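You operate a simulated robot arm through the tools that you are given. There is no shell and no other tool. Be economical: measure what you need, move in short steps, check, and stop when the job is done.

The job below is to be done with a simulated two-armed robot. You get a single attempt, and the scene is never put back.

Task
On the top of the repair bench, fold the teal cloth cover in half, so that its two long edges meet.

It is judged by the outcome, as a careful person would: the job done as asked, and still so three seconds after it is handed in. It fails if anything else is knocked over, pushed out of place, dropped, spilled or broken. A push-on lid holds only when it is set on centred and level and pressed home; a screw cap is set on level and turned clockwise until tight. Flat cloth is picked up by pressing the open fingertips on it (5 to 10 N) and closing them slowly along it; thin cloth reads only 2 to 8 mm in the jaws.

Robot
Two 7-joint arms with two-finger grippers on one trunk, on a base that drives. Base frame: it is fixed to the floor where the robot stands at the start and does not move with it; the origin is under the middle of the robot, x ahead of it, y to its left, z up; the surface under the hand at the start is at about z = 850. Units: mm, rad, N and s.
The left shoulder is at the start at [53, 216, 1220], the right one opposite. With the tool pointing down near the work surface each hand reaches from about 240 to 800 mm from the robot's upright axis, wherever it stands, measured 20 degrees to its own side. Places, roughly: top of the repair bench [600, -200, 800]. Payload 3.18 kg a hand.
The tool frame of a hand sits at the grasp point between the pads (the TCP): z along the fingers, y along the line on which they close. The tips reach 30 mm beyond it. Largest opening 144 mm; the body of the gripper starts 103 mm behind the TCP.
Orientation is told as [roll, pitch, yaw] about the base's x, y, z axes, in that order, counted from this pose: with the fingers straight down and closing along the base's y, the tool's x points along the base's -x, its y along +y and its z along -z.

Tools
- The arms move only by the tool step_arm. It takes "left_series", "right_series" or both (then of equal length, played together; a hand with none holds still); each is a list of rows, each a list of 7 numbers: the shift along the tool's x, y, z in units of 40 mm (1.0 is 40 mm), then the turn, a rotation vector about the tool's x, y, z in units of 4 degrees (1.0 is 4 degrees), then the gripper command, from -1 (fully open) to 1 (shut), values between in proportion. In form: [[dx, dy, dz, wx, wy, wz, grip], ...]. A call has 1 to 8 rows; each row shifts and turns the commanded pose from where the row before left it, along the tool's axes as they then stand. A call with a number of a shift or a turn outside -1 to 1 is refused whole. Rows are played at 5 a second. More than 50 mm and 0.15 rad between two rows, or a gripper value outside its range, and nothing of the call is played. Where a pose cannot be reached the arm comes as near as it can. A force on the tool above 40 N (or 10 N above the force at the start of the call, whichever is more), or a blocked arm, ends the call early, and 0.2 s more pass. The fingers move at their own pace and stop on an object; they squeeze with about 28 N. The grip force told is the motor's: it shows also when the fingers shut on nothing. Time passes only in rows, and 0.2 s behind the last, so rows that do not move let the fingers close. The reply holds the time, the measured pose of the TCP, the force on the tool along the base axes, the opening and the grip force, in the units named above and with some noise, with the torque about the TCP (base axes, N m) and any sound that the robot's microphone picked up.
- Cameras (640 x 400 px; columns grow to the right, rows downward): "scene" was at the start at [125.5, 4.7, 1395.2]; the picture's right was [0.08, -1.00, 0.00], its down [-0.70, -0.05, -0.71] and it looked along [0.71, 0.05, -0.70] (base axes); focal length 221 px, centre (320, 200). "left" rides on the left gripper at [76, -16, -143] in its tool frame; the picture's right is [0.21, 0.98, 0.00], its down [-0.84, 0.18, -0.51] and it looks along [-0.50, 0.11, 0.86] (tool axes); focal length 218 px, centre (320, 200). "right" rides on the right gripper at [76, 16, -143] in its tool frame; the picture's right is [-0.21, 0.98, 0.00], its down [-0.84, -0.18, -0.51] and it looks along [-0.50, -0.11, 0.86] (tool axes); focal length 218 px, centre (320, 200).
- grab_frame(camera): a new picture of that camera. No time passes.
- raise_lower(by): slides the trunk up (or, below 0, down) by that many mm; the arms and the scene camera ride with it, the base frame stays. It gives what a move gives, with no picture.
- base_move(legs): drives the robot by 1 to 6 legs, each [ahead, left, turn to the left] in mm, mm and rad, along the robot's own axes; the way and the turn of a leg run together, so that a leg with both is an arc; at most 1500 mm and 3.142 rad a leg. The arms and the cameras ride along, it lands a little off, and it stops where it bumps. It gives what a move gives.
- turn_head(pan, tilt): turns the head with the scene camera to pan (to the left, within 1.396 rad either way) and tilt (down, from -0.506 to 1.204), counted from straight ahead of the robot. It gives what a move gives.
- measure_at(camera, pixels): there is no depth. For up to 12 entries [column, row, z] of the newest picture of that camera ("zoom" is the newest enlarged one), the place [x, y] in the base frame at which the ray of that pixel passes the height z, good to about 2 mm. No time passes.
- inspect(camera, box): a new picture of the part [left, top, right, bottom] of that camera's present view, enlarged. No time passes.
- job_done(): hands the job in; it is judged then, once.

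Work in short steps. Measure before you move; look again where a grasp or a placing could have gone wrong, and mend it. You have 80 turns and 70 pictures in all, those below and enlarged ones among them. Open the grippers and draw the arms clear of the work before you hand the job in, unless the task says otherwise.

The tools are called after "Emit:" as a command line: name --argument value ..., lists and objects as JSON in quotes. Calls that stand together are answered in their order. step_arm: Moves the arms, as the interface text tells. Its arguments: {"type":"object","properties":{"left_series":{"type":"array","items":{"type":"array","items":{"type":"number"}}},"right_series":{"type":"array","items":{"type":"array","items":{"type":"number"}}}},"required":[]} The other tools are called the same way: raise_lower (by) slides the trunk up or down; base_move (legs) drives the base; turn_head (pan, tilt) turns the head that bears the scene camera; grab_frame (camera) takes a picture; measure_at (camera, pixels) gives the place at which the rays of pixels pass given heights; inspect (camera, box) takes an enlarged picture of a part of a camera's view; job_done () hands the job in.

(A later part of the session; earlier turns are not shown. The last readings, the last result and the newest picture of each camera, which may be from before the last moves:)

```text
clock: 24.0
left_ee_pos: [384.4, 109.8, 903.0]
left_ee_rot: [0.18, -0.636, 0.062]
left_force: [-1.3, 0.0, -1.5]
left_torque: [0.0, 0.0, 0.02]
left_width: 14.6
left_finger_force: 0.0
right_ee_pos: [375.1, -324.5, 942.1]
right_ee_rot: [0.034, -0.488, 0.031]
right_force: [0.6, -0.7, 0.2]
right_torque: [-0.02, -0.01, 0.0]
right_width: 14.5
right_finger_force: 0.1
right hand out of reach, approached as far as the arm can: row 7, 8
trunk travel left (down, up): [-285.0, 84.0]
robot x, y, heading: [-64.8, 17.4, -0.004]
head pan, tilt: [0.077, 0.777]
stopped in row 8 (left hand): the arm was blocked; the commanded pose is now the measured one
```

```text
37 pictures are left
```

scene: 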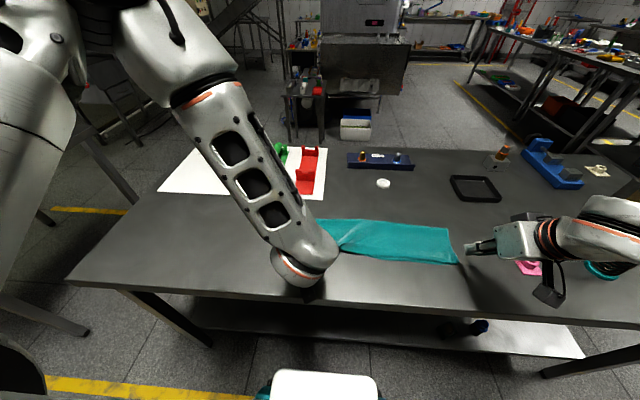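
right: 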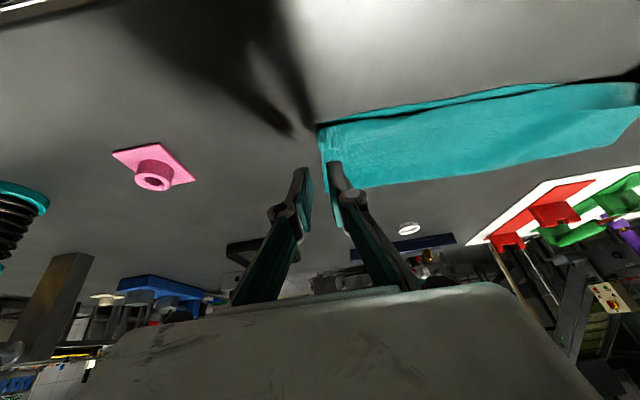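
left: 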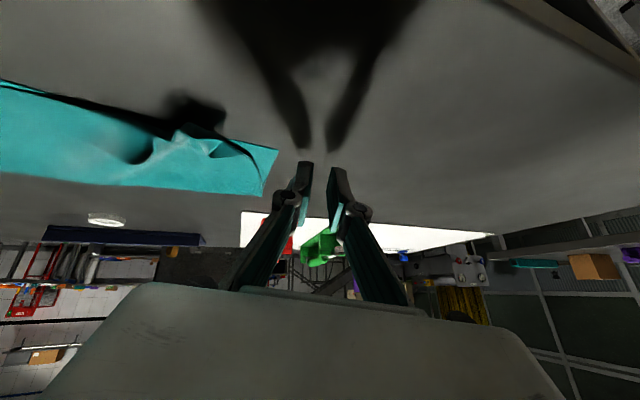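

Released. I straighten both hands up and raise them clear, moving the left outward, to see the cloth.

Emit:
step_arm --left_series '[[-0.25, 0.2, -0.4, 0.32, 1, 0, 0.8], [-0.25, 0.2, -0.4, 0.32, 1, 0, 0.8], [-0.2, 0.2, -0.5, 0.32, 1, 0, 0.8], [-0.2, 0.2, -0.5, 0.32, 1, 0, 0.8], [-0.15, 0.2, -0.5, 0.32, 1, 0, 0.8], [-0.1, 0.2, -0.5, 0.32, 1, 0, 0.8], [-0.1, 0.2, -0.5, 0.32, 1, 0, 0.8], [0, 0.2, -0.5, 0.32, 1, 0, 0.8]]' --right_series '[[-0.2, -0.2, -0.2, 0, 1, 0, 0.8], [-0.2, -0.2, -0.3, 0, 1, 0, 0.8], [-0.2, -0.2, -0.4, 0, 1, 0, 0.8], [-0.15, -0.2, -0.4, 0, 1, 0, 0.8], [-0.1, -0.2, -0.4, 0, 1, 0, 0.8], [0, -0.2, -0.4, 0, 1, 0, 0.8], [0, -0.2, -0.4, 0, 1, 0, 0.8], [0, -0.2, -0.4, 0, 0, 0, 0.8]]'

Emit:
grab_frame --camera "scene"

Emit:
inspect --camera "scene" --box '[290, 180, 500, 310]'

```text
clock: 25.8
left_ee_pos: [363.7, 153.8, 1073.1]
left_ee_rot: [-0.02, -0.08, 0.1]
left_force: [0.7, -1.1, 0.3]
left_torque: [0.07, 0.03, 0.02]
left_width: 14.5
left_finger_force: 0.2
right_ee_pos: [382.7, -392.7, 1063.3]
right_ee_rot: [0.028, 0.001, 0.043]
right_force: [0.0, -0.8, -0.9]
right_torque: [0.03, 0.0, 0.0]
right_width: 14.7
right_finger_force: 0.0
trunk travel left (down, up): [-285.0, 84.0]
robot x, y, heading: [-62.1, 14.7, 0.001]
head pan, tilt: [0.077, 0.777]
```

```text
36 pictures are left
```

scene: 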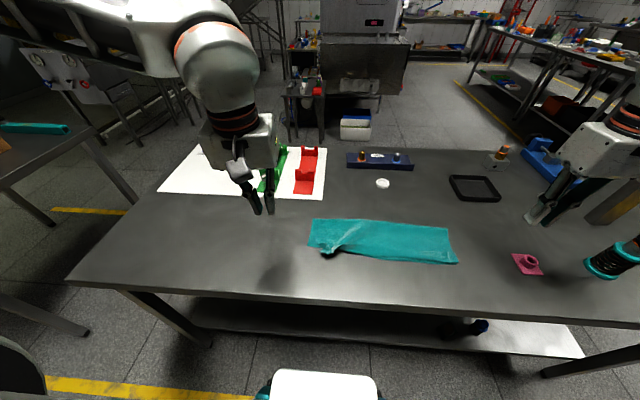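

```text
3.05 times, centred on (395, 245) of scene
```

zoom: 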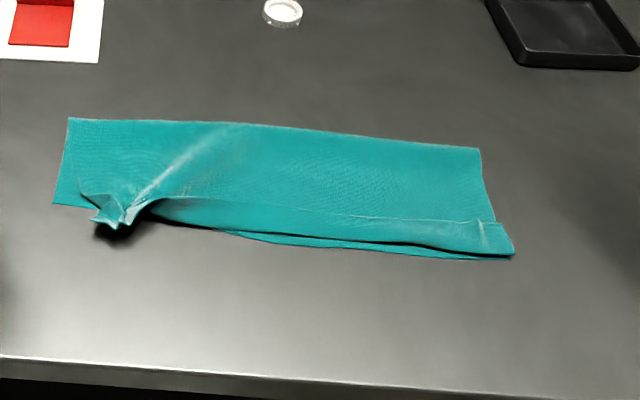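

The right side lies well, while the left corner is bunched. I look closer with the hand cameras.

Emit:
inspect --camera "right" --box '[330, 40, 640, 234]'

Emit:
inspect --camera "left" --box '[0, 40, 320, 240]'

Emit:
inspect --camera "scene" --box '[395, 215, 475, 265]'

```text
2.06 times, centred on (485, 137) of right
```

zoom: 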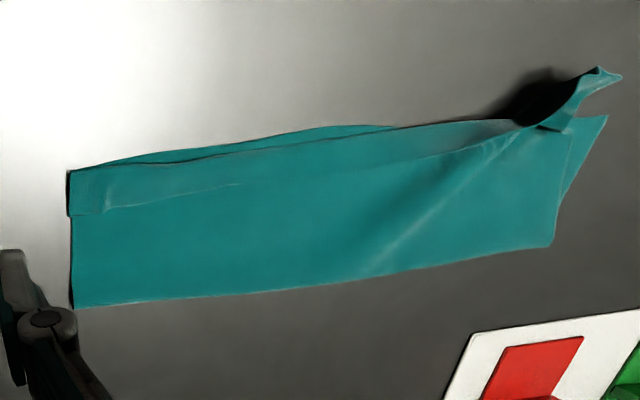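

```text
2.00 times, centred on (160, 140) of left
```

zoom: 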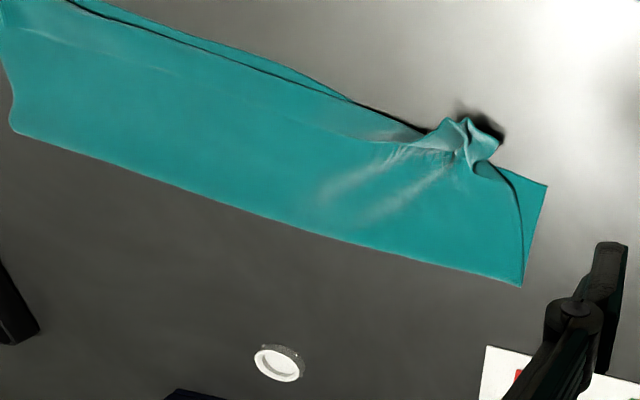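

```text
8.00 times, centred on (435, 240) of scene
```

zoom: 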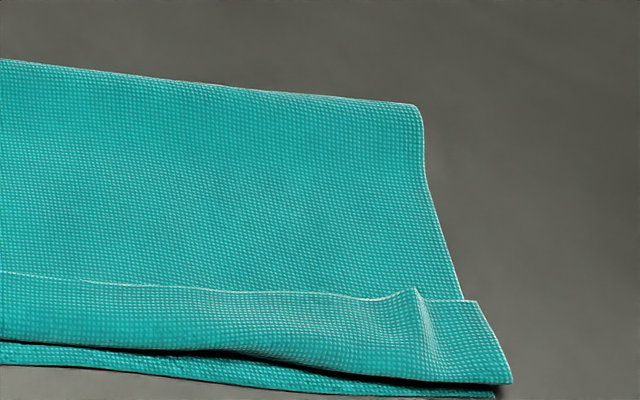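

The zoom shows that a roughly 25 mm strip at the upper layer's edge is folded back on top, and the left corner is bunched. I measure the strip's edge and the front fold.

Emit:
measure_at --camera "zoom" --pixels '[[0, 275, 856], [200, 290, 856], [410, 292, 856], [475, 300, 856], [0, 342, 854], [280, 355, 854], [510, 383, 854], [300, 392, 850], [420, 105, 853], [0, 60, 853]]'

Emit:
inspect --camera "scene" --box '[300, 210, 396, 270]'

```text
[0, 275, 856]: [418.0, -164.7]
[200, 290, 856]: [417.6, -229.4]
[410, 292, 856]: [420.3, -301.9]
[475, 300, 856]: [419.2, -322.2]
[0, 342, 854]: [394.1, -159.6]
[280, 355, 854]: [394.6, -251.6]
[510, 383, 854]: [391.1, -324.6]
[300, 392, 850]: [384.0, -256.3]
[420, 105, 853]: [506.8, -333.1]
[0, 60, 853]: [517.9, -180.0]
```

```text
6.67 times, centred on (348, 240) of scene
```

zoom: 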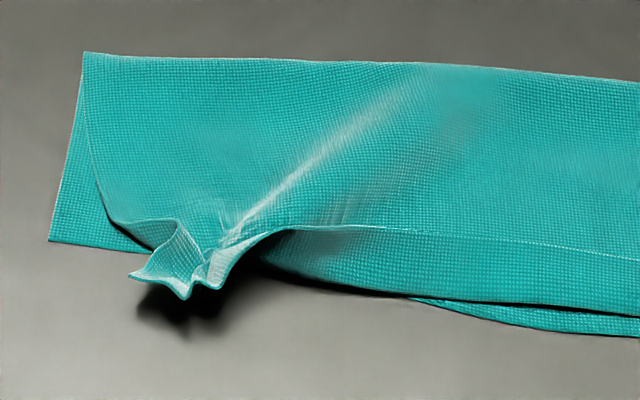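

Emit:
measure_at --camera "zoom" --pixels '[[50, 240, 850], [83, 52, 853], [180, 290, 865], [290, 230, 858], [450, 236, 856], [410, 297, 853], [105, 210, 855], [230, 275, 860]]'

```text
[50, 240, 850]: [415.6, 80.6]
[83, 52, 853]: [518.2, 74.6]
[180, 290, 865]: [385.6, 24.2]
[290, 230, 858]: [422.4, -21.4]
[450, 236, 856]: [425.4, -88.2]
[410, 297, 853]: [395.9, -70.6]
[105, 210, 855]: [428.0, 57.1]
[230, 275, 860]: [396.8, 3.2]
```

The lower edge runs from about (415,81) to (385,-325). I'll first flip the folded-back strip forward by sweeping four opened fingers lightly toward me from behind it; the hands go above the start position.

Emit:
step_arm --left_series '[[-0.263, -0.747, 0.494, 0, 0.14, 0.18, -0.25], [-0.263, -0.747, 0.494, 0, 0.14, 0.18, -0.25], [-0.263, -0.747, 0.494, 0, 0.14, 0.18, -0.25], [-0.263, -0.747, 0.494, 0, 0.14, 0.18, -0.25], [-0.263, -0.747, 0.494, 0, 0.14, 0.18, -0.25], [-0.263, -0.747, 0.494, 0, 0.14, 0.18, -0.25], [-0.263, -0.747, 0.494, 0, 0.14, 0.18, -0.25], [-0.263, -0.747, 0.494, 0, 0.14, 0.18, -0.25]]' --right_series '[[-0.204, 0.415, 0.4625, 0.05, 0, 0.08, -0.25], [-0.204, 0.415, 0.4625, 0.05, 0, 0.08, -0.25], [-0.204, 0.415, 0.4625, 0.05, 0, 0.08, -0.25], [-0.204, 0.415, 0.4625, 0.05, 0, 0.08, -0.25], [-0.204, 0.415, 0.4625, 0.05, 0, 0.08, -0.25], [-0.204, 0.415, 0.4625, 0.05, 0, 0.08, -0.25], [-0.204, 0.415, 0.4625, 0.05, 0, 0.08, -0.25], [-0.204, 0.415, 0.4625, 0.05, 0, 0.08, -0.25]]'

Emit:
grab_frame --camera "right"

```text
clock: 27.6
left_ee_pos: [468.7, -79.9, 920.3]
left_ee_rot: [-0.014, -0.003, -0.001]
left_force: [0.8, -0.4, -0.4]
left_torque: [0.0, 0.01, 0.02]
left_width: 89.8
left_finger_force: 0.1
right_ee_pos: [448.1, -255.3, 914.8]
right_ee_rot: [0.002, 0.005, 0.003]
right_force: [-0.2, -0.1, -0.1]
right_torque: [0.03, 0.03, 0.0]
right_width: 89.9
right_finger_force: 0.1
trunk travel left (down, up): [-285.0, 84.0]
robot x, y, heading: [-61.2, 13.8, -0.006]
head pan, tilt: [0.077, 0.777]
```

```text
30 pictures are left
```

right: 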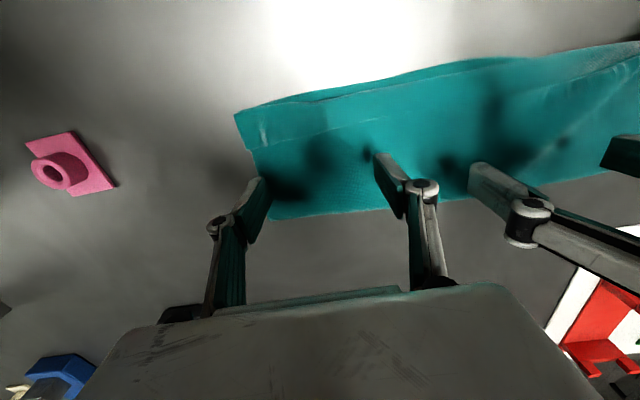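

Good clearance. I lower until the tips almost touch the upper layer.

Emit:
step_arm --left_series '[[0.25, 0, 0.4, 0.1, 0, 0, -0.25], [0.25, 0, 0.4, 0.1, 0, 0, -0.25], [0, 0, 0.08, 0, 0, 0, -0.25], [0, 0, 0, 0, 0, 0, -0.25]]' --right_series '[[0, 0, 0.4, 0, 0, 0, -0.25], [0, 0, 0.3, 0, 0, 0, -0.25], [0, 0, 0.05, 0, 0, 0, -0.25], [0, 0, 0, 0, 0, 0, -0.25]]'

```text
clock: 28.6
left_ee_pos: [446.5, -79.3, 885.8]
left_ee_rot: [-0.032, -0.005, 0.0]
left_force: [1.0, 0.0, 0.1]
left_torque: [0.0, -0.02, -0.01]
left_width: 89.6
left_finger_force: 0.2
right_ee_pos: [445.8, -256.6, 887.3]
right_ee_rot: [-0.001, 0.001, 0.001]
right_force: [-0.1, 0.3, -0.3]
right_torque: [-0.01, -0.01, -0.03]
right_width: 90.0
right_finger_force: 0.1
trunk travel left (down, up): [-285.0, 84.0]
robot x, y, heading: [-64.3, 13.3, -0.002]
head pan, tilt: [0.077, 0.777]
```

No contact yet. I level the left hand, lower by 2–3 mm, and sweep 66 mm toward the robot.

Emit:
step_arm --left_series '[[0, 0, 0.05, -0.45, 0, 0, -0.25], [0.33, 0, 0, 0, 0, 0, -0.25], [0.33, 0, 0, 0, 0, 0, -0.25], [0.33, 0, 0, 0, 0, 0, -0.25], [0.33, 0, 0, 0, 0, 0, -0.25], [0.33, 0, 0, 0, 0, 0, -0.25]]' --right_series '[[0, 0, 0.085, 0, 0, 0, -0.25], [0.33, 0, 0, 0, 0, 0, -0.25], [0.33, 0, 0, 0, 0, 0, -0.25], [0.33, 0, 0, 0, 0, 0, -0.25], [0.33, 0, 0, 0, 0, 0, -0.25], [0.33, 0, 0, 0, 0, 0, -0.25]]'

Emit:
inspect --camera "scene" --box '[290, 180, 500, 310]'

```text
clock: 30.0
left_ee_pos: [381.8, -77.8, 881.7]
left_ee_rot: [0.001, -0.005, 0.0]
left_force: [0.1, 0.6, 0.4]
left_torque: [-0.02, -0.02, 0.01]
left_width: 89.8
left_finger_force: 0.0
right_ee_pos: [377.4, -253.1, 885.1]
right_ee_rot: [0.0, 0.001, 0.002]
right_force: [0.7, -0.1, 0.3]
right_torque: [0.0, 0.0, 0.0]
right_width: 89.8
right_finger_force: 0.0
trunk travel left (down, up): [-285.0, 84.0]
robot x, y, heading: [-64.2, 14.4, 0.001]
head pan, tilt: [0.077, 0.777]
```

```text
3.05 times, centred on (395, 245) of scene
```

zoom: 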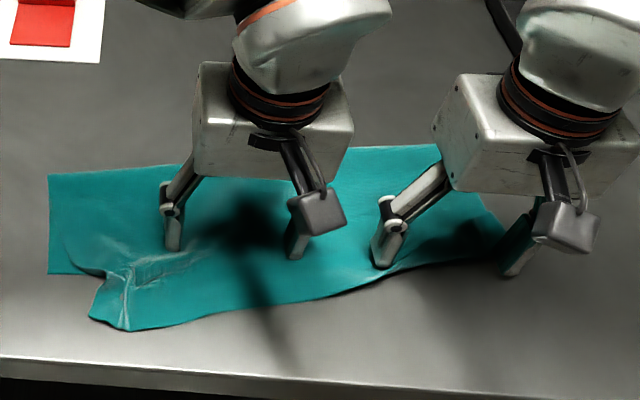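

The strip flipped forward over the left and middle. I sweep 20 mm more on the right only, then raise both hands and back them off outward to see.

Emit:
step_arm --left_series '[[0, 0, -0.5, 0, 0, 0, -0.25], [0, 0, -0.8, 0, 0, 0, -0.25], [0, 0.8, -0.8, 0, 0, 0, -0.25], [0, 0.8, -0.8, 0, 0, 0, -0.25], [0, 1, -0.5, 0, 0, 0, -0.25], [0, 1, 0, 0, 0, 0, -0.25]]' --right_series '[[0.25, 0, 0.03, 0, 0, 0, -0.25], [0.25, 0, 0, 0, 0, 0, -0.25], [0, 0, -0.8, 0, 0, 0, -0.25], [0, 0, -0.9, 0, 0, 0, -0.25], [0, -0.8, -0.8, 0, 0, 0, -0.25], [0, -0.9, -0.3, 0, 0, 0, -0.25]]'

Emit:
inspect --camera "scene" --box '[300, 200, 480, 310]'

```text
clock: 31.4
left_ee_pos: [380.4, 66.5, 1015.6]
left_ee_rot: [0.0, -0.004, -0.003]
left_force: [-0.3, 0.6, -0.4]
left_torque: [-0.04, 0.0, -0.02]
left_width: 90.0
left_finger_force: 0.1
right_ee_pos: [356.2, -324.3, 994.5]
right_ee_rot: [0.001, 0.002, 0.004]
right_force: [0.5, 0.0, 0.2]
right_torque: [0.01, 0.02, 0.01]
right_width: 90.2
right_finger_force: 0.0
trunk travel left (down, up): [-285.0, 84.0]
robot x, y, heading: [-63.2, 10.0, -0.002]
head pan, tilt: [0.077, 0.777]
```

```text
3.56 times, centred on (390, 255) of scene
```

zoom: 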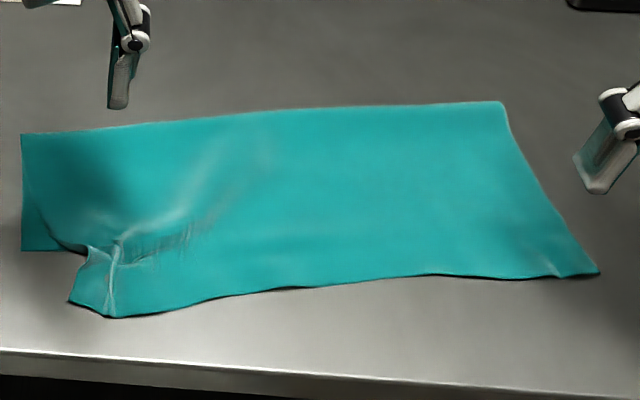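

The strip is fully unfolded. I measure the outline: fold corners (22,135), (502,102); upper edge (70,300), (112,318), (300,287), (430,274), (555,277), (598,273); lower-left corner (22,250).

Emit:
measure_at --camera "zoom" --pixels '[[22, 135, 853], [502, 102, 853], [70, 300, 853], [112, 318, 853], [200, 300, 852], [300, 287, 852], [430, 274, 852], [555, 277, 852], [598, 273, 852], [22, 250, 850], [85, 252, 853], [260, 110, 853]]'

Emit:
inspect --camera "scene" --box '[400, 220, 480, 290]'

```text
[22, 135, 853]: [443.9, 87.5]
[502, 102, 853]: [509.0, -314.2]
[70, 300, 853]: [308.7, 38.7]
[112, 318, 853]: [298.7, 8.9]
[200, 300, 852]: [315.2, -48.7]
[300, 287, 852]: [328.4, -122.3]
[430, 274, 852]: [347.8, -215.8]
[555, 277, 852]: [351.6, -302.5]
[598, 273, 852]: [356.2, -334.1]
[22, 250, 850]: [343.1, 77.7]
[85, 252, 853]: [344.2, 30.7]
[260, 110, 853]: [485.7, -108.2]
```

```text
5.71 times, centred on (440, 255) of scene
```

zoom: 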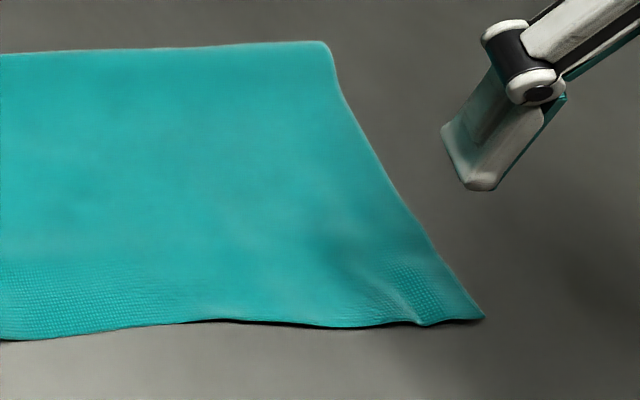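

The whole cloth shifted somewhat but lies flat: the lower corners are at about (343,78) and, hidden, (385,-325), and the upper edge overhangs by 30 mm. I'll re-grasp both upper corners, with the left hand turned to a diagonal corner grip, lift and lay them back onto the lower edge.

Emit:
step_arm --left_series '[[0.39, -0.29, 0.6, 0, 0, 0, 0.5], [0.39, -0.29, 0.6, 0, 0, 0, 0.5], [0.39, -0.29, 0.6, 0, 0, 0, 0.5], [0.39, -0.29, 0.6, 0, 0, 0, 0.5], [0, 0, 0, 0, 0, 1, 0.5], [0, 0, 0, 0, 0, 1, 0.5], [0, 0, 0, 0, 0, 1, 0.5], [0, 0, 0, 0, 0, 1, 0.5]]' --right_series '[[-0.07, 0.056, 0.55, 0, 0, 0, 0.5], [-0.07, 0.056, 0.55, 0, 0, 0, 0.5], [-0.07, 0.056, 0.55, 0, 0, 0, 0.5], [-0.07, 0.056, 0.55, 0, 0, 0, 0.5], [0, 0, 0, 0, 0, 0, 0.5], [0, 0, 0, 0, 0, 0, 0.5], [0, 0, 0, 0, 0, 0, 0.5], [0, 0, 0, 0, 0, 0, 0.5]]'

Emit:
step_arm --left_series '[[0, 0, 0, 0, 0, 1, 0.5], [0, 0, 0, 0, 0, 1, 0.5], [0, 0, 0, 0, 0, 1, 0.5], [0, 0, 0, 0, 0, 1, 0.5], [0, 0, 0, 0, 0, 1, 0.5], [0, 0, 0, 0, 0, 1, 0.5], [0, 0, 0, 0, 0, 1, 0.5], [0, 0, 0, 0, 0, 1, 0.5]]'

Emit:
grab_frame --camera "left"

Emit:
grab_frame --camera "right"

```text
clock: 33.2
left_ee_pos: [319.8, 18.0, 922.8]
left_ee_rot: [0.004, -0.003, -0.282]
left_force: [0.1, -0.3, 0.8]
left_torque: [0.0, -0.01, 0.01]
left_width: 35.9
left_finger_force: 0.1
right_ee_pos: [371.0, -313.9, 906.4]
right_ee_rot: [0.001, 0.003, 0.002]
right_force: [0.2, -0.9, 0.4]
right_torque: [-0.02, -0.01, -0.02]
right_width: 35.8
right_finger_force: 0.2
trunk travel left (down, up): [-285.0, 84.0]
robot x, y, heading: [-66.3, 14.4, -0.002]
head pan, tilt: [0.077, 0.777]
```

```text
clock: 35.0
left_ee_pos: [320.2, 17.3, 921.7]
left_ee_rot: [0.005, -0.002, -0.841]
left_force: [-1.2, 0.5, -0.1]
left_torque: [-0.01, 0.04, -0.01]
left_width: 36.1
left_finger_force: 0.1
right_ee_pos: [370.7, -312.8, 907.6]
right_ee_rot: [0.0, 0.002, 0.002]
right_force: [1.5, 0.5, -0.2]
right_torque: [0.03, 0.01, 0.03]
right_width: 35.6
right_finger_force: 0.0
trunk travel left (down, up): [-285.0, 84.0]
robot x, y, heading: [-65.7, 18.3, 0.001]
head pan, tilt: [0.077, 0.777]
```

```text
26 pictures are left
```

left: 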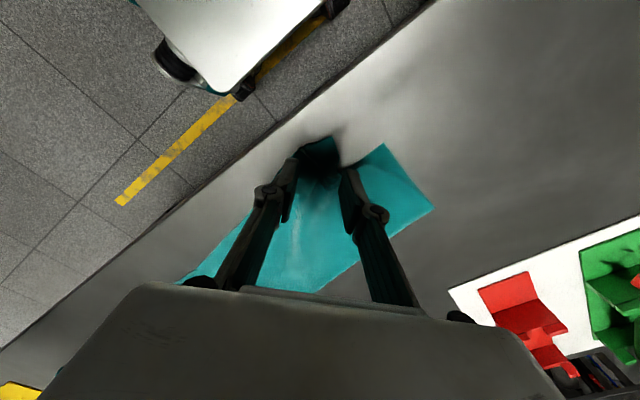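

```text
25 pictures are left
```

right: 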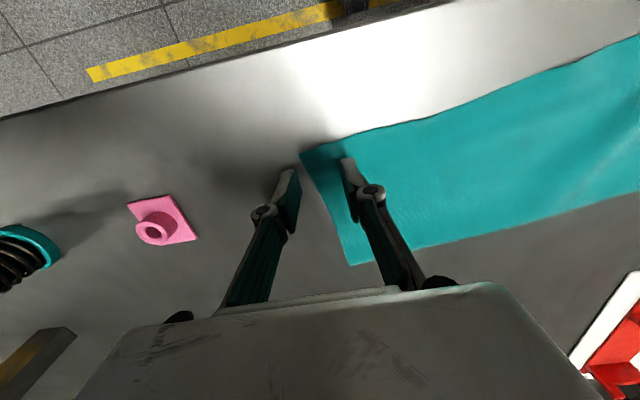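

Emit:
measure_at --camera "right" --pixels '[[302, 155, 852], [318, 190, 852], [345, 143, 852], [352, 264, 853], [440, 115, 852]]'

Emit:
measure_at --camera "left" --pixels '[[333, 137, 852], [300, 147, 852], [384, 144, 850], [433, 208, 852], [342, 165, 852]]'

Emit:
inspect --camera "left" --box '[260, 110, 440, 222]'

```text
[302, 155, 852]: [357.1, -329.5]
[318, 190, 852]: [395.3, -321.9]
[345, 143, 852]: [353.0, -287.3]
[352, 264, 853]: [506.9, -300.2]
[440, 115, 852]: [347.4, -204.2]
```

```text
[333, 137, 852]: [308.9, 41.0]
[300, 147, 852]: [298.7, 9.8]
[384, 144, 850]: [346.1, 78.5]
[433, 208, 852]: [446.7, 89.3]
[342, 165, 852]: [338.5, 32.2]
```

```text
3.56 times, centred on (350, 166) of left
```

zoom: 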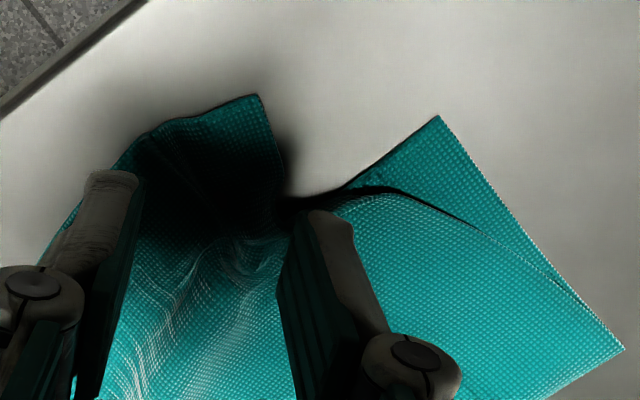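

The left upper corner is at (309,41) and the right at (357,-330). I shift the grips slightly onto the cloth and lower close to it.

Emit:
step_arm --left_series '[[0.195, 0, 0.4, 0, 0, 0, 0.6], [0, 0, 0.5, 0, 0, 0, 0.6], [0, 0, 0.06, 0, 0, 0, 0.6], [0, 0, 0, 0, 0, 0, 0.6]]' --right_series '[[0.07, 0.15, 0.3, 0, 0, 0, 0.53], [0, 0, 0.3, 0, 0, 0, 0.53], [0, 0, 0.03, 0, 0, 0, 0.53], [0, 0, 0, 0, 0, 0, 0.53]]'

```text
clock: 36.0
left_ee_pos: [314.4, 24.6, 883.7]
left_ee_rot: [0.005, -0.001, -0.838]
left_force: [-0.9, -0.7, -0.2]
left_torque: [0.02, -0.01, -0.01]
left_width: 28.8
left_finger_force: 0.0
right_ee_pos: [368.4, -308.3, 883.1]
right_ee_rot: [0.0, 0.002, 0.002]
right_force: [0.0, -0.3, -0.8]
right_torque: [-0.01, -0.01, -0.03]
right_width: 34.0
right_finger_force: 0.1
trunk travel left (down, up): [-285.0, 84.0]
robot x, y, heading: [-66.6, 14.6, -0.002]
head pan, tilt: [0.077, 0.777]
```

Both are about 2 mm above the cloth; I press gently.

Emit:
step_arm --left_series '[[0, 0, 0.06, 0, 0, 0, 0.6], [0, 0, 0.04, 0, 0, 0, 0.6], [0, 0, 0, 0, 0, 0, 0.6]]' --right_series '[[0, 0, 0.06, 0, 0, 0, 0.53], [0, 0, 0.02, 0, 0, 0, 0.53], [0, 0, 0, 0, 0, 0, 0.53]]'

```text
clock: 36.8
left_ee_pos: [313.8, 23.9, 880.7]
left_ee_rot: [0.005, -0.006, -0.838]
left_force: [-0.9, 1.4, 17.1]
left_torque: [-0.2, 0.13, -0.03]
left_width: 28.6
left_finger_force: 0.0
right_ee_pos: [369.0, -308.1, 881.0]
right_ee_rot: [-0.001, -0.003, 0.002]
right_force: [2.9, -0.9, 14.4]
right_torque: [0.12, -0.1, -0.05]
right_width: 33.4
right_finger_force: 0.1
trunk travel left (down, up): [-285.0, 84.0]
robot x, y, heading: [-60.7, 13.8, -0.004]
head pan, tilt: [0.077, 0.777]
```

Forces are 17 and 14 N; I ease off by half a millimetre and close slowly.

Emit:
step_arm --left_series '[[0, 0, -0.018, 0, 0, 0, 0.6], [0, 0, 0.004, 0, 0, 0, 0.66], [0, 0, 0.004, 0, 0, 0, 0.72], [0, 0, 0.004, 0, 0, 0, 0.78], [0, 0, 0.004, 0, 0, 0, 0.84], [0, 0, 0.004, 0, 0, 0, 0.9], [0, 0, 0.004, 0, 0, 0, 0.96], [0, 0, 0, 0, 0, 0, 1.0]]' --right_series '[[0, 0, -0.012, 0, 0, 0, 0.53], [0, 0.04, 0.003, 0, 0, 0, 0.6], [0, 0.04, 0.003, 0, 0, 0, 0.67], [0, 0.04, 0.003, 0, 0, 0, 0.74], [0, 0.04, 0.003, 0, 0, 0, 0.81], [0, 0.04, 0.003, 0, 0, 0, 0.88], [0, 0.04, 0.003, 0, 0, 0, 0.95], [0, 0, 0, 0, 0, 0, 1.0]]'

Emit:
inspect --camera "left" --box '[260, 110, 440, 222]'

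Emit:
inspect --camera "right" --box '[240, 110, 440, 235]'

```text
clock: 38.6
left_ee_pos: [314.7, 24.4, 879.3]
left_ee_rot: [0.006, -0.002, -0.837]
left_force: [0.0, -0.1, 7.2]
left_torque: [-0.07, -0.03, -0.03]
left_width: 0.6
left_finger_force: 24.6
right_ee_pos: [369.7, -299.9, 878.8]
right_ee_rot: [-0.001, 0.002, 0.002]
right_force: [-0.2, -0.4, 3.7]
right_torque: [-0.05, -0.01, 0.02]
right_width: 0.5
right_finger_force: 26.2
trunk travel left (down, up): [-285.0, 84.0]
robot x, y, heading: [-65.6, 14.6, -0.006]
head pan, tilt: [0.077, 0.777]
```

```text
3.56 times, centred on (350, 166) of left
```

zoom: 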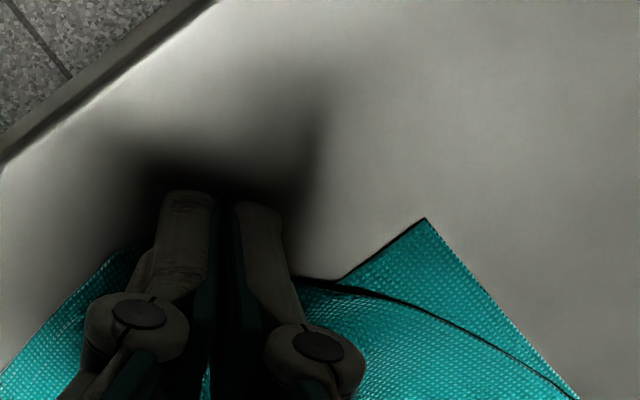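

```text
3.20 times, centred on (340, 172) of right
```

zoom: 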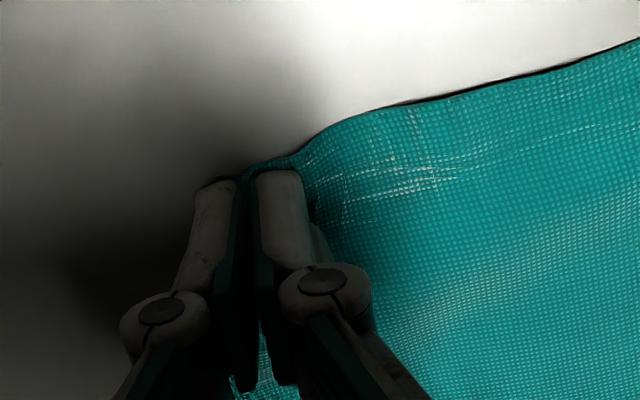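

The readings are unclear, so I lift both 25 mm to test the grips.

Emit:
step_arm --left_series '[[0, 0, 0, 0, 0, 0, 1], [0, 0, -0.3, 0, 0, 0, 1], [0, 0, -0.35, 0, 0, 0, 1]]' --right_series '[[0, 0, 0, 0, 0, 0, 1], [0, 0, -0.3, 0, 0, 0, 1], [0, 0, -0.35, 0, 0, 0, 1]]'

Emit:
inspect --camera "scene" --box '[290, 200, 490, 325]'

```text
clock: 39.4
left_ee_pos: [315.0, 23.0, 906.1]
left_ee_rot: [0.005, 0.0, -0.839]
left_force: [-0.5, 1.4, 1.9]
left_torque: [-0.08, 0.04, 0.0]
left_width: 1.4
left_finger_force: 30.5
right_ee_pos: [369.4, -299.2, 905.1]
right_ee_rot: [0.001, 0.003, 0.002]
right_force: [0.4, -0.3, -1.1]
right_torque: [-0.02, 0.03, 0.01]
right_width: 3.8
right_finger_force: 34.5
trunk travel left (down, up): [-285.0, 84.0]
robot x, y, heading: [-66.0, 16.8, -0.001]
head pan, tilt: [0.077, 0.777]
```

```text
3.20 times, centred on (390, 262) of scene
```

zoom: 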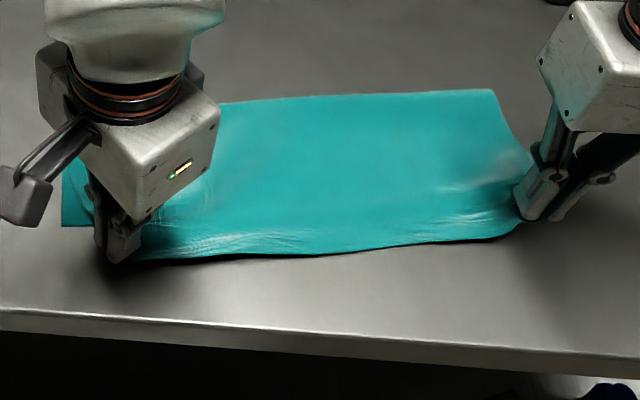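

Both corners are held. I lift them up and over toward the fold line so the lower layer can be seen and the fold re-set.

Emit:
step_arm --left_series '[[-0.236, 0.432, -0.308, 0, 0, 0, 1], [-0.236, 0.432, -0.308, 0, 0, 0, 1], [-0.236, 0.432, -0.308, 0, 0, 0, 1], [-0.236, 0.432, -0.308, 0, 0, 0, 1], [-0.236, 0.432, -0.308, 0, 0, 0, 1], [-0.236, 0.432, -0.308, 0, 0, 0, 1]]' --right_series '[[-0.4, -0.012, -0.3125, 0, 0, 0, 1], [-0.4, -0.012, -0.3125, 0, 0, 0, 1], [-0.4, -0.012, -0.3125, 0, 0, 0, 1], [-0.4, -0.012, -0.3125, 0, 0, 0, 1], [-0.4, -0.012, -0.3125, 0, 0, 0, 1], [-0.4, -0.012, -0.3125, 0, 0, 0, 1]]'

Emit:
inspect --camera "scene" --box '[290, 180, 490, 305]'

```text
clock: 40.8
left_ee_pos: [419.5, 49.7, 972.5]
left_ee_rot: [0.003, -0.001, -0.838]
left_force: [0.2, -1.3, -0.2]
left_torque: [-0.2, 0.09, 0.03]
left_width: 0.6
left_finger_force: 23.3
left hand out of reach, approached as far as the arm can: row 6
right_ee_pos: [465.7, -302.3, 981.4]
right_ee_rot: [0.0, 0.001, 0.002]
right_force: [-0.4, 1.0, -0.3]
right_torque: [0.08, 0.01, 0.01]
right_width: 2.6
right_finger_force: 25.8
trunk travel left (down, up): [-285.0, 84.0]
robot x, y, heading: [-66.6, 15.5, -0.001]
head pan, tilt: [0.077, 0.777]
```

```text
3.20 times, centred on (390, 242) of scene
```

zoom: 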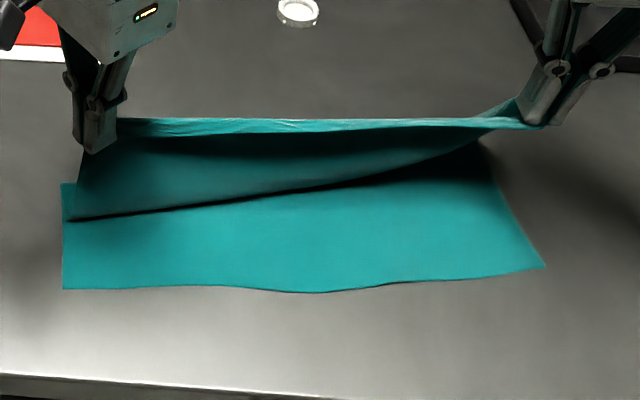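

Very good view: the lower layer is flat and the upper edge hangs taut between the hands. I measure the lower edge: (63,289), (200,286), (315,292), (430,281), (545,266).

Emit:
measure_at --camera "zoom" --pixels '[[63, 289, 850], [200, 286, 850], [315, 292, 850], [430, 281, 850], [545, 266, 850], [70, 220, 851], [475, 145, 851], [62, 184, 851]]'

```text
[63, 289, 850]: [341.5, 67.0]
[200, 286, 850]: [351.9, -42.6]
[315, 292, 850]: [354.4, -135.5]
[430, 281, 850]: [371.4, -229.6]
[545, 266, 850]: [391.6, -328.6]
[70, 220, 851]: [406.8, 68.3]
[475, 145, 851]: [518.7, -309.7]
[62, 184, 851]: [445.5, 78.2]
```

The lower edge runs (341,67) to (392,-329), so the fold belongs at about (478,84)–(528,-312). I carry the held edge 40 mm farther with the base and 15 mm higher with the trunk to re-set the fold line.

Emit:
base_move --legs '[[40, 0, 0]]'

Emit:
raise_lower --by 18

Emit:
inspect --camera "scene" --box '[290, 180, 490, 305]'

```text
clock: 41.7
left_ee_pos: [459.8, 48.0, 972.3]
left_ee_rot: [0.003, 0.0, -0.838]
left_force: [0.2, 0.0, -0.2]
left_torque: [0.01, -0.03, 0.0]
left_width: 0.7
left_finger_force: 24.1
right_ee_pos: [505.4, -303.1, 981.1]
right_ee_rot: [-0.002, 0.004, 0.002]
right_force: [0.7, 0.9, 0.9]
right_torque: [0.11, 0.05, 0.01]
right_width: 3.4
right_finger_force: 22.6
trunk travel left (down, up): [-285.0, 84.0]
robot x, y, heading: [-26.7, 15.1, 0.001]
head pan, tilt: [0.077, 0.777]
```

```text
clock: 42.3
left_ee_pos: [459.7, 49.3, 990.4]
left_ee_rot: [0.006, -0.002, -0.832]
left_force: [0.7, -0.4, 0.5]
left_torque: [-0.01, -0.04, 0.04]
left_width: 3.1
left_finger_force: 34.8
right_ee_pos: [504.0, -302.8, 999.1]
right_ee_rot: [-0.001, 0.005, 0.001]
right_force: [-0.8, 2.0, 0.1]
right_torque: [0.07, -0.07, 0.0]
right_width: 0.8
right_finger_force: 22.6
trunk travel left (down, up): [-303.0, 66.0]
robot x, y, heading: [-23.8, 16.3, -0.002]
head pan, tilt: [0.077, 0.777]
```

```text
3.20 times, centred on (390, 242) of scene
```

zoom: 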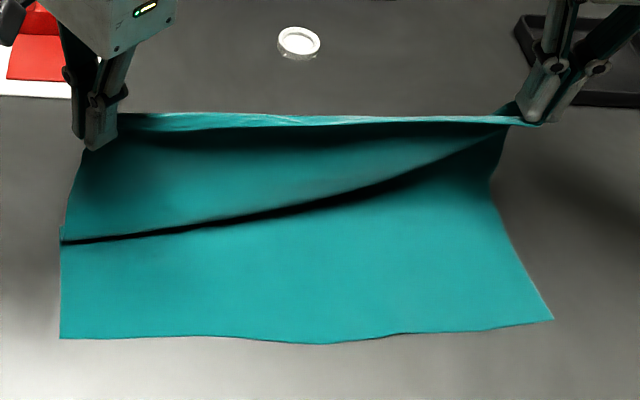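

Emit:
measure_at --camera "zoom" --pixels '[[60, 338, 850], [315, 343, 850], [553, 319, 850], [60, 240, 851], [490, 180, 851], [62, 228, 851], [210, 335, 850], [430, 333, 850]]'

```text
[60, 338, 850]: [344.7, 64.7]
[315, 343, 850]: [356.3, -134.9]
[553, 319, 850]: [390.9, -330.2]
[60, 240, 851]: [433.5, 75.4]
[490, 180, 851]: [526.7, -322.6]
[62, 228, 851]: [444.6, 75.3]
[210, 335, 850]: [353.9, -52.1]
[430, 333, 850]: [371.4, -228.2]
```

On the left the fold still lies at x≈440 instead of 480, so I raise the left hand 45 mm and slightly ahead, turning its yaw back some for reach.

Emit:
step_arm --left_series '[[-0.05, 0.037, -0.19, 0, 0, -1, 1], [-0.05, 0.037, -0.19, 0, 0, -1, 1], [-0.05, 0.037, -0.19, 0, 0, -1, 1], [-0.05, 0.037, -0.19, 0, 0, -1, 1], [-0.05, 0.037, -0.19, 0, 0, -1, 1], [-0.05, 0.037, -0.19, 0, 0, -1, 1]]'

Emit:
inspect --camera "scene" --box '[290, 180, 490, 305]'

```text
clock: 43.7
left_ee_pos: [473.3, 48.8, 1035.5]
left_ee_rot: [0.004, -0.005, -0.413]
left_force: [-1.1, -2.1, -1.9]
left_torque: [0.09, -0.05, -0.02]
left_width: 3.4
left_finger_force: 35.8
right_ee_pos: [504.6, -303.6, 997.7]
right_ee_rot: [0.0, 0.002, 0.004]
right_force: [0.2, 0.3, 1.2]
right_torque: [0.03, 0.0, -0.02]
right_width: 0.9
right_finger_force: 26.3
trunk travel left (down, up): [-303.0, 66.0]
robot x, y, heading: [-25.8, 13.2, -0.003]
head pan, tilt: [0.077, 0.777]
```

```text
3.20 times, centred on (390, 242) of scene
```

zoom: 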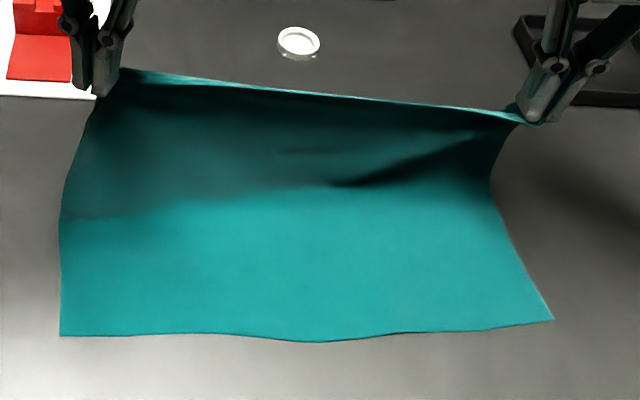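

Now the cloth stands taut and the lower edge has not moved. I bring both hands down along an arc toward the lower edge, in two stages.

Emit:
step_arm --left_series '[[0.2175, -0.095, 0.175, 0, 0, 0, 1], [0.2175, -0.095, 0.175, 0, 0, 0, 1], [0.2175, -0.095, 0.175, 0, 0, 0, 1], [0.2175, -0.095, 0.175, 0, 0, 0, 1], [0.229, -0.1, 0.2625, 0, 0, 0, 1], [0.229, -0.1, 0.2625, 0, 0, 0, 1], [0.229, -0.1, 0.2625, 0, 0, 0, 1], [0.229, -0.1, 0.2625, 0, 0, 0, 1]]' --right_series '[[0.175, 0, 0.05, 0, 0, 0, 1], [0.175, 0, 0.05, 0, 0, 0, 1], [0.175, 0, 0.05, 0, 0, 0, 1], [0.175, 0, 0.05, 0, 0, 0, 1], [0.194, 0, 0.156, 0, 0, 0, 1], [0.194, 0, 0.156, 0, 0, 0, 1], [0.194, 0, 0.156, 0, 0, 0, 1], [0.194, 0, 0.156, 0, 0, 0, 1]]'

Emit:
inspect --camera "scene" --box '[290, 180, 490, 305]'

```text
clock: 45.5
left_ee_pos: [395.7, 49.9, 967.2]
left_ee_rot: [0.002, -0.007, -0.416]
left_force: [0.3, -0.8, -2.4]
left_torque: [0.01, 0.02, -0.01]
left_width: 1.4
left_finger_force: 26.2
right_ee_pos: [444.3, -302.3, 966.8]
right_ee_rot: [0.0, 0.001, 0.002]
right_force: [1.0, 0.7, 0.7]
right_torque: [0.0, 0.05, 0.01]
right_width: 4.1
right_finger_force: 23.2
trunk travel left (down, up): [-303.0, 66.0]
robot x, y, heading: [-27.2, 19.0, -0.002]
head pan, tilt: [0.077, 0.777]
```

```text
3.20 times, centred on (390, 242) of scene
```

zoom: 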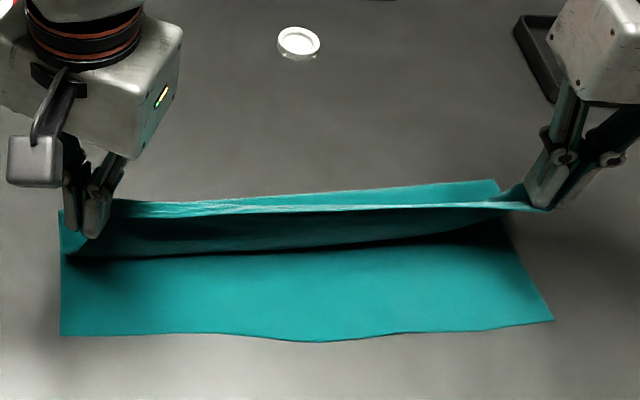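

The fold rolls well and the lower edge is unmoved. I lower both hands to about 10 mm above the lower edge.

Emit:
step_arm --left_series '[[0.1235, -0.061, 0.24, 0, 0, 0, 1], [0.1235, -0.061, 0.24, 0, 0, 0, 1], [0.1235, -0.061, 0.24, 0, 0, 0, 1], [0.1235, -0.061, 0.24, 0, 0, 0, 1], [0.1235, -0.061, 0.24, 0, 0, 0, 1], [0.1235, -0.061, 0.24, 0, 0, 0, 1], [0.1235, -0.061, 0.24, 0, 0, 0, 1], [0.1235, -0.061, 0.24, 0, 0, 0, 1]]' --right_series '[[0.122, 0.003, 0.24, 0, 0, 0, 1], [0.122, 0.003, 0.24, 0, 0, 0, 1], [0.122, 0.003, 0.24, 0, 0, 0, 1], [0.122, 0.003, 0.24, 0, 0, 0, 1], [0.122, 0.003, 0.24, 0, 0, 0, 1], [0.122, 0.003, 0.24, 0, 0, 0, 1], [0.122, 0.003, 0.24, 0, 0, 0, 1], [0.122, 0.003, 0.24, 0, 0, 0, 1]]'

Emit:
inspect --camera "scene" --box '[290, 180, 490, 305]'

```text
clock: 47.3
left_ee_pos: [353.1, 49.1, 887.8]
left_ee_rot: [0.003, -0.006, -0.415]
left_force: [-0.2, -1.0, 2.0]
left_torque: [-0.04, 0.03, 0.01]
left_width: 0.0
left_finger_force: 22.1
right_ee_pos: [405.7, -303.7, 889.1]
right_ee_rot: [0.001, 0.003, 0.001]
right_force: [-1.1, 0.1, 1.4]
right_torque: [-0.2, 0.01, 0.01]
right_width: 1.2
right_finger_force: 22.9
trunk travel left (down, up): [-303.0, 66.0]
robot x, y, heading: [-25.5, 13.8, -0.0]
head pan, tilt: [0.077, 0.777]
```

```text
3.20 times, centred on (390, 242) of scene
```

zoom: 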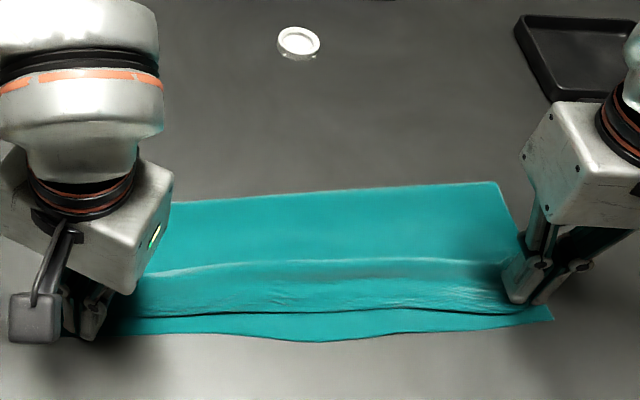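

The upper edge is still short of the lower edge, and there is a slack bulge to use up. I measure the gap at (200,316), (315,316), (430,311) against the lower edge.

Emit:
measure_at --camera "zoom" --pixels '[[200, 316, 856], [315, 316, 856], [430, 311, 856], [520, 313, 860], [200, 335, 850], [315, 341, 850], [430, 332, 850], [552, 319, 850], [480, 183, 853], [180, 203, 853]]'

```text
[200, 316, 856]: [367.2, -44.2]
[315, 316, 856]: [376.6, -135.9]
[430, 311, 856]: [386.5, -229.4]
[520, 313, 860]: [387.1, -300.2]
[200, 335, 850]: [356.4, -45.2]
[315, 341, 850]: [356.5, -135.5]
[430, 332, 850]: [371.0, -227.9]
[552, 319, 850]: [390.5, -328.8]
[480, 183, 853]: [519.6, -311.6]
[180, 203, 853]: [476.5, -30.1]
```

Corners match within a few mm and the middle is 15–20 mm short. I move both hands a further 6–9 mm nearer, set down, then open slowly, spreading the gathers, and rise.

Emit:
step_arm --left_series '[[0.103, -0.045, 0.06, 0, 0, 0, 1], [0.103, -0.045, 0.07, 0, 0, 0, 1], [0, 0, 0.02, 0, 0, 0, 1], [0, 0, 0, 0, 0, 0, 0.9], [0, 0, 0, 0, 0, 0, 0.8], [0, 0, 0, 0, 0, 0, 0.7], [0, 0, 0, 0, 0, 0, 0.65]]' --right_series '[[0.075, 0, 0.08, 0, 0, 0, 1], [0.075, 0, 0.08, 0, 0, 0, 1], [0, 0, 0.02, 0, 0, 0, 1], [0, -0.05, 0, 0, 0, 0, 0.9], [0, -0.05, 0, 0, 0, 0, 0.8], [0, -0.05, 0, 0, 0, 0, 0.7], [0, -0.03, 0, 0, 0, 0, 0.65]]'

Emit:
step_arm --left_series '[[0, 0, -0.2, 0, 0, 0, 0.65], [0, 0, -0.6, 0, 0, 0, 0.65], [0, 0, -0.8, 0, 0, 0, 0.65], [-0.3, 0.6, -0.8, 0, 0, 0, 0.65], [-0.3, 0.6, -0.8, 0, 0, 0, 0.65], [-0.3, 0.8, -0.5, 0, 0, 0, 0.65], [0, 0.8, 0, 0, 0, 0, 0.65]]' --right_series '[[0, 0, -0.2, 0, 0, 0, 0.65], [0, 0, -0.6, 0, 0, 0, 0.65], [0, 0, -0.8, 0, 0, 0, 0.65], [0, -0.8, -0.8, 0, 0, 0, 0.65], [0, -0.8, -0.8, 0, 0, 0, 0.65], [0, -0.8, -0.5, 0, 0, 0, 0.65], [0, 0, 0, 0, 0, 0, 0.65]]'

Emit:
inspect --camera "scene" --box '[290, 180, 490, 305]'

```text
clock: 48.9
left_ee_pos: [344.4, 47.7, 884.2]
left_ee_rot: [0.003, -0.007, -0.416]
left_force: [0.9, 0.4, -0.1]
left_torque: [0.01, -0.02, -0.02]
left_width: 25.2
left_finger_force: 0.0
right_ee_pos: [400.2, -310.5, 881.8]
right_ee_rot: [0.002, 0.001, 0.002]
right_force: [0.2, -0.3, 1.7]
right_torque: [0.03, -0.01, -0.03]
right_width: 25.2
right_finger_force: 0.1
trunk travel left (down, up): [-303.0, 66.0]
robot x, y, heading: [-21.3, 17.6, -0.003]
head pan, tilt: [0.077, 0.777]
```

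```text
clock: 50.5
left_ee_pos: [422.2, 134.9, 1030.2]
left_ee_rot: [0.002, -0.004, -0.417]
left_force: [0.7, 0.6, 0.1]
left_torque: [-0.03, 0.0, 0.0]
left_width: 25.0
left_finger_force: 0.1
right_ee_pos: [402.2, -403.4, 1029.2]
right_ee_rot: [0.0, 0.003, 0.001]
right_force: [-0.6, 0.0, -0.6]
right_torque: [-0.01, -0.01, 0.01]
right_width: 25.4
right_finger_force: 0.1
trunk travel left (down, up): [-303.0, 66.0]
robot x, y, heading: [-28.7, 13.0, -0.004]
head pan, tilt: [0.077, 0.777]
```

```text
3.20 times, centred on (390, 242) of scene
```

zoom: 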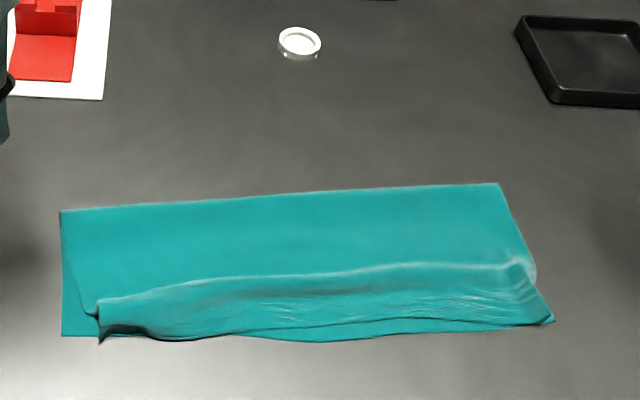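

Much better. I look closely at the two ends.

Emit:
inspect --camera "scene" --box '[304, 236, 384, 292]'

Emit:
inspect --camera "scene" --box '[390, 236, 470, 292]'

```text
7.14 times, centred on (344, 264) of scene
```

zoom: 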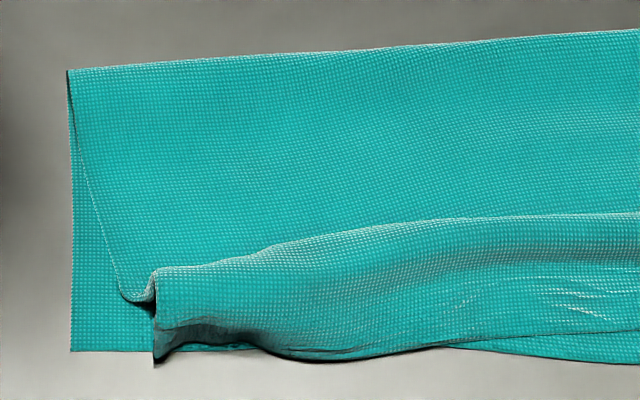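

```text
7.14 times, centred on (430, 264) of scene
```

zoom: 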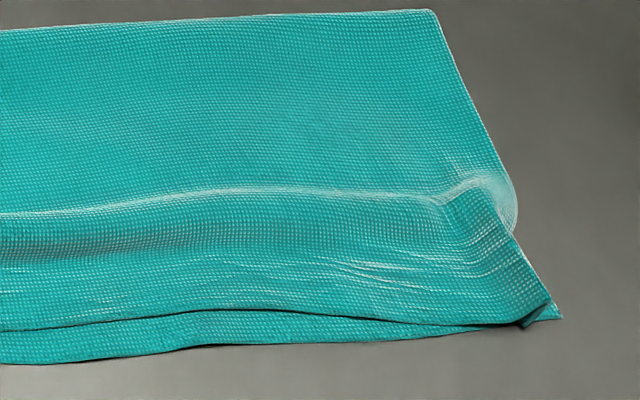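

The upper layer has a slack hump behind its edge; pushing it forward gently should close the remaining gap. I measure ridge and edges in this view.

Emit:
measure_at --camera "zoom" --pixels '[[0, 213, 865], [200, 190, 865], [430, 195, 865], [0, 328, 854], [200, 312, 854], [400, 322, 854], [520, 325, 854], [0, 363, 850], [200, 346, 850], [400, 337, 850], [560, 318, 850], [515, 215, 853]]'

Emit:
measure_at --camera "scene" --pixels '[[325.7, 286, 852], [314, 285.2, 850], [325.7, 274, 862], [350, 267, 865], [350, 286, 852], [322, 277.5, 853], [313.5, 246, 853], [366, 286, 850]]'

```text
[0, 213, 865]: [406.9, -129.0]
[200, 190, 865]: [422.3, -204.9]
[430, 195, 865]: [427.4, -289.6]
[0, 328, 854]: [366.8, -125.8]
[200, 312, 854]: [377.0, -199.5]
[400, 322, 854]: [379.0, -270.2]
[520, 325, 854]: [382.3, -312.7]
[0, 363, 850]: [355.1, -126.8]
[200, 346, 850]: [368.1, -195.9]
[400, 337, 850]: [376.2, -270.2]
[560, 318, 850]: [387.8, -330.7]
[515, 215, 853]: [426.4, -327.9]
```

```text
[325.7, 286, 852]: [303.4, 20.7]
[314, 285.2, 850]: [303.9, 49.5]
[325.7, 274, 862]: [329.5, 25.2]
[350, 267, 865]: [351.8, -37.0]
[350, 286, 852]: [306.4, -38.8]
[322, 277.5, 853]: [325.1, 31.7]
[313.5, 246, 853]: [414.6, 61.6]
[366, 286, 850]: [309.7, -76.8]
```

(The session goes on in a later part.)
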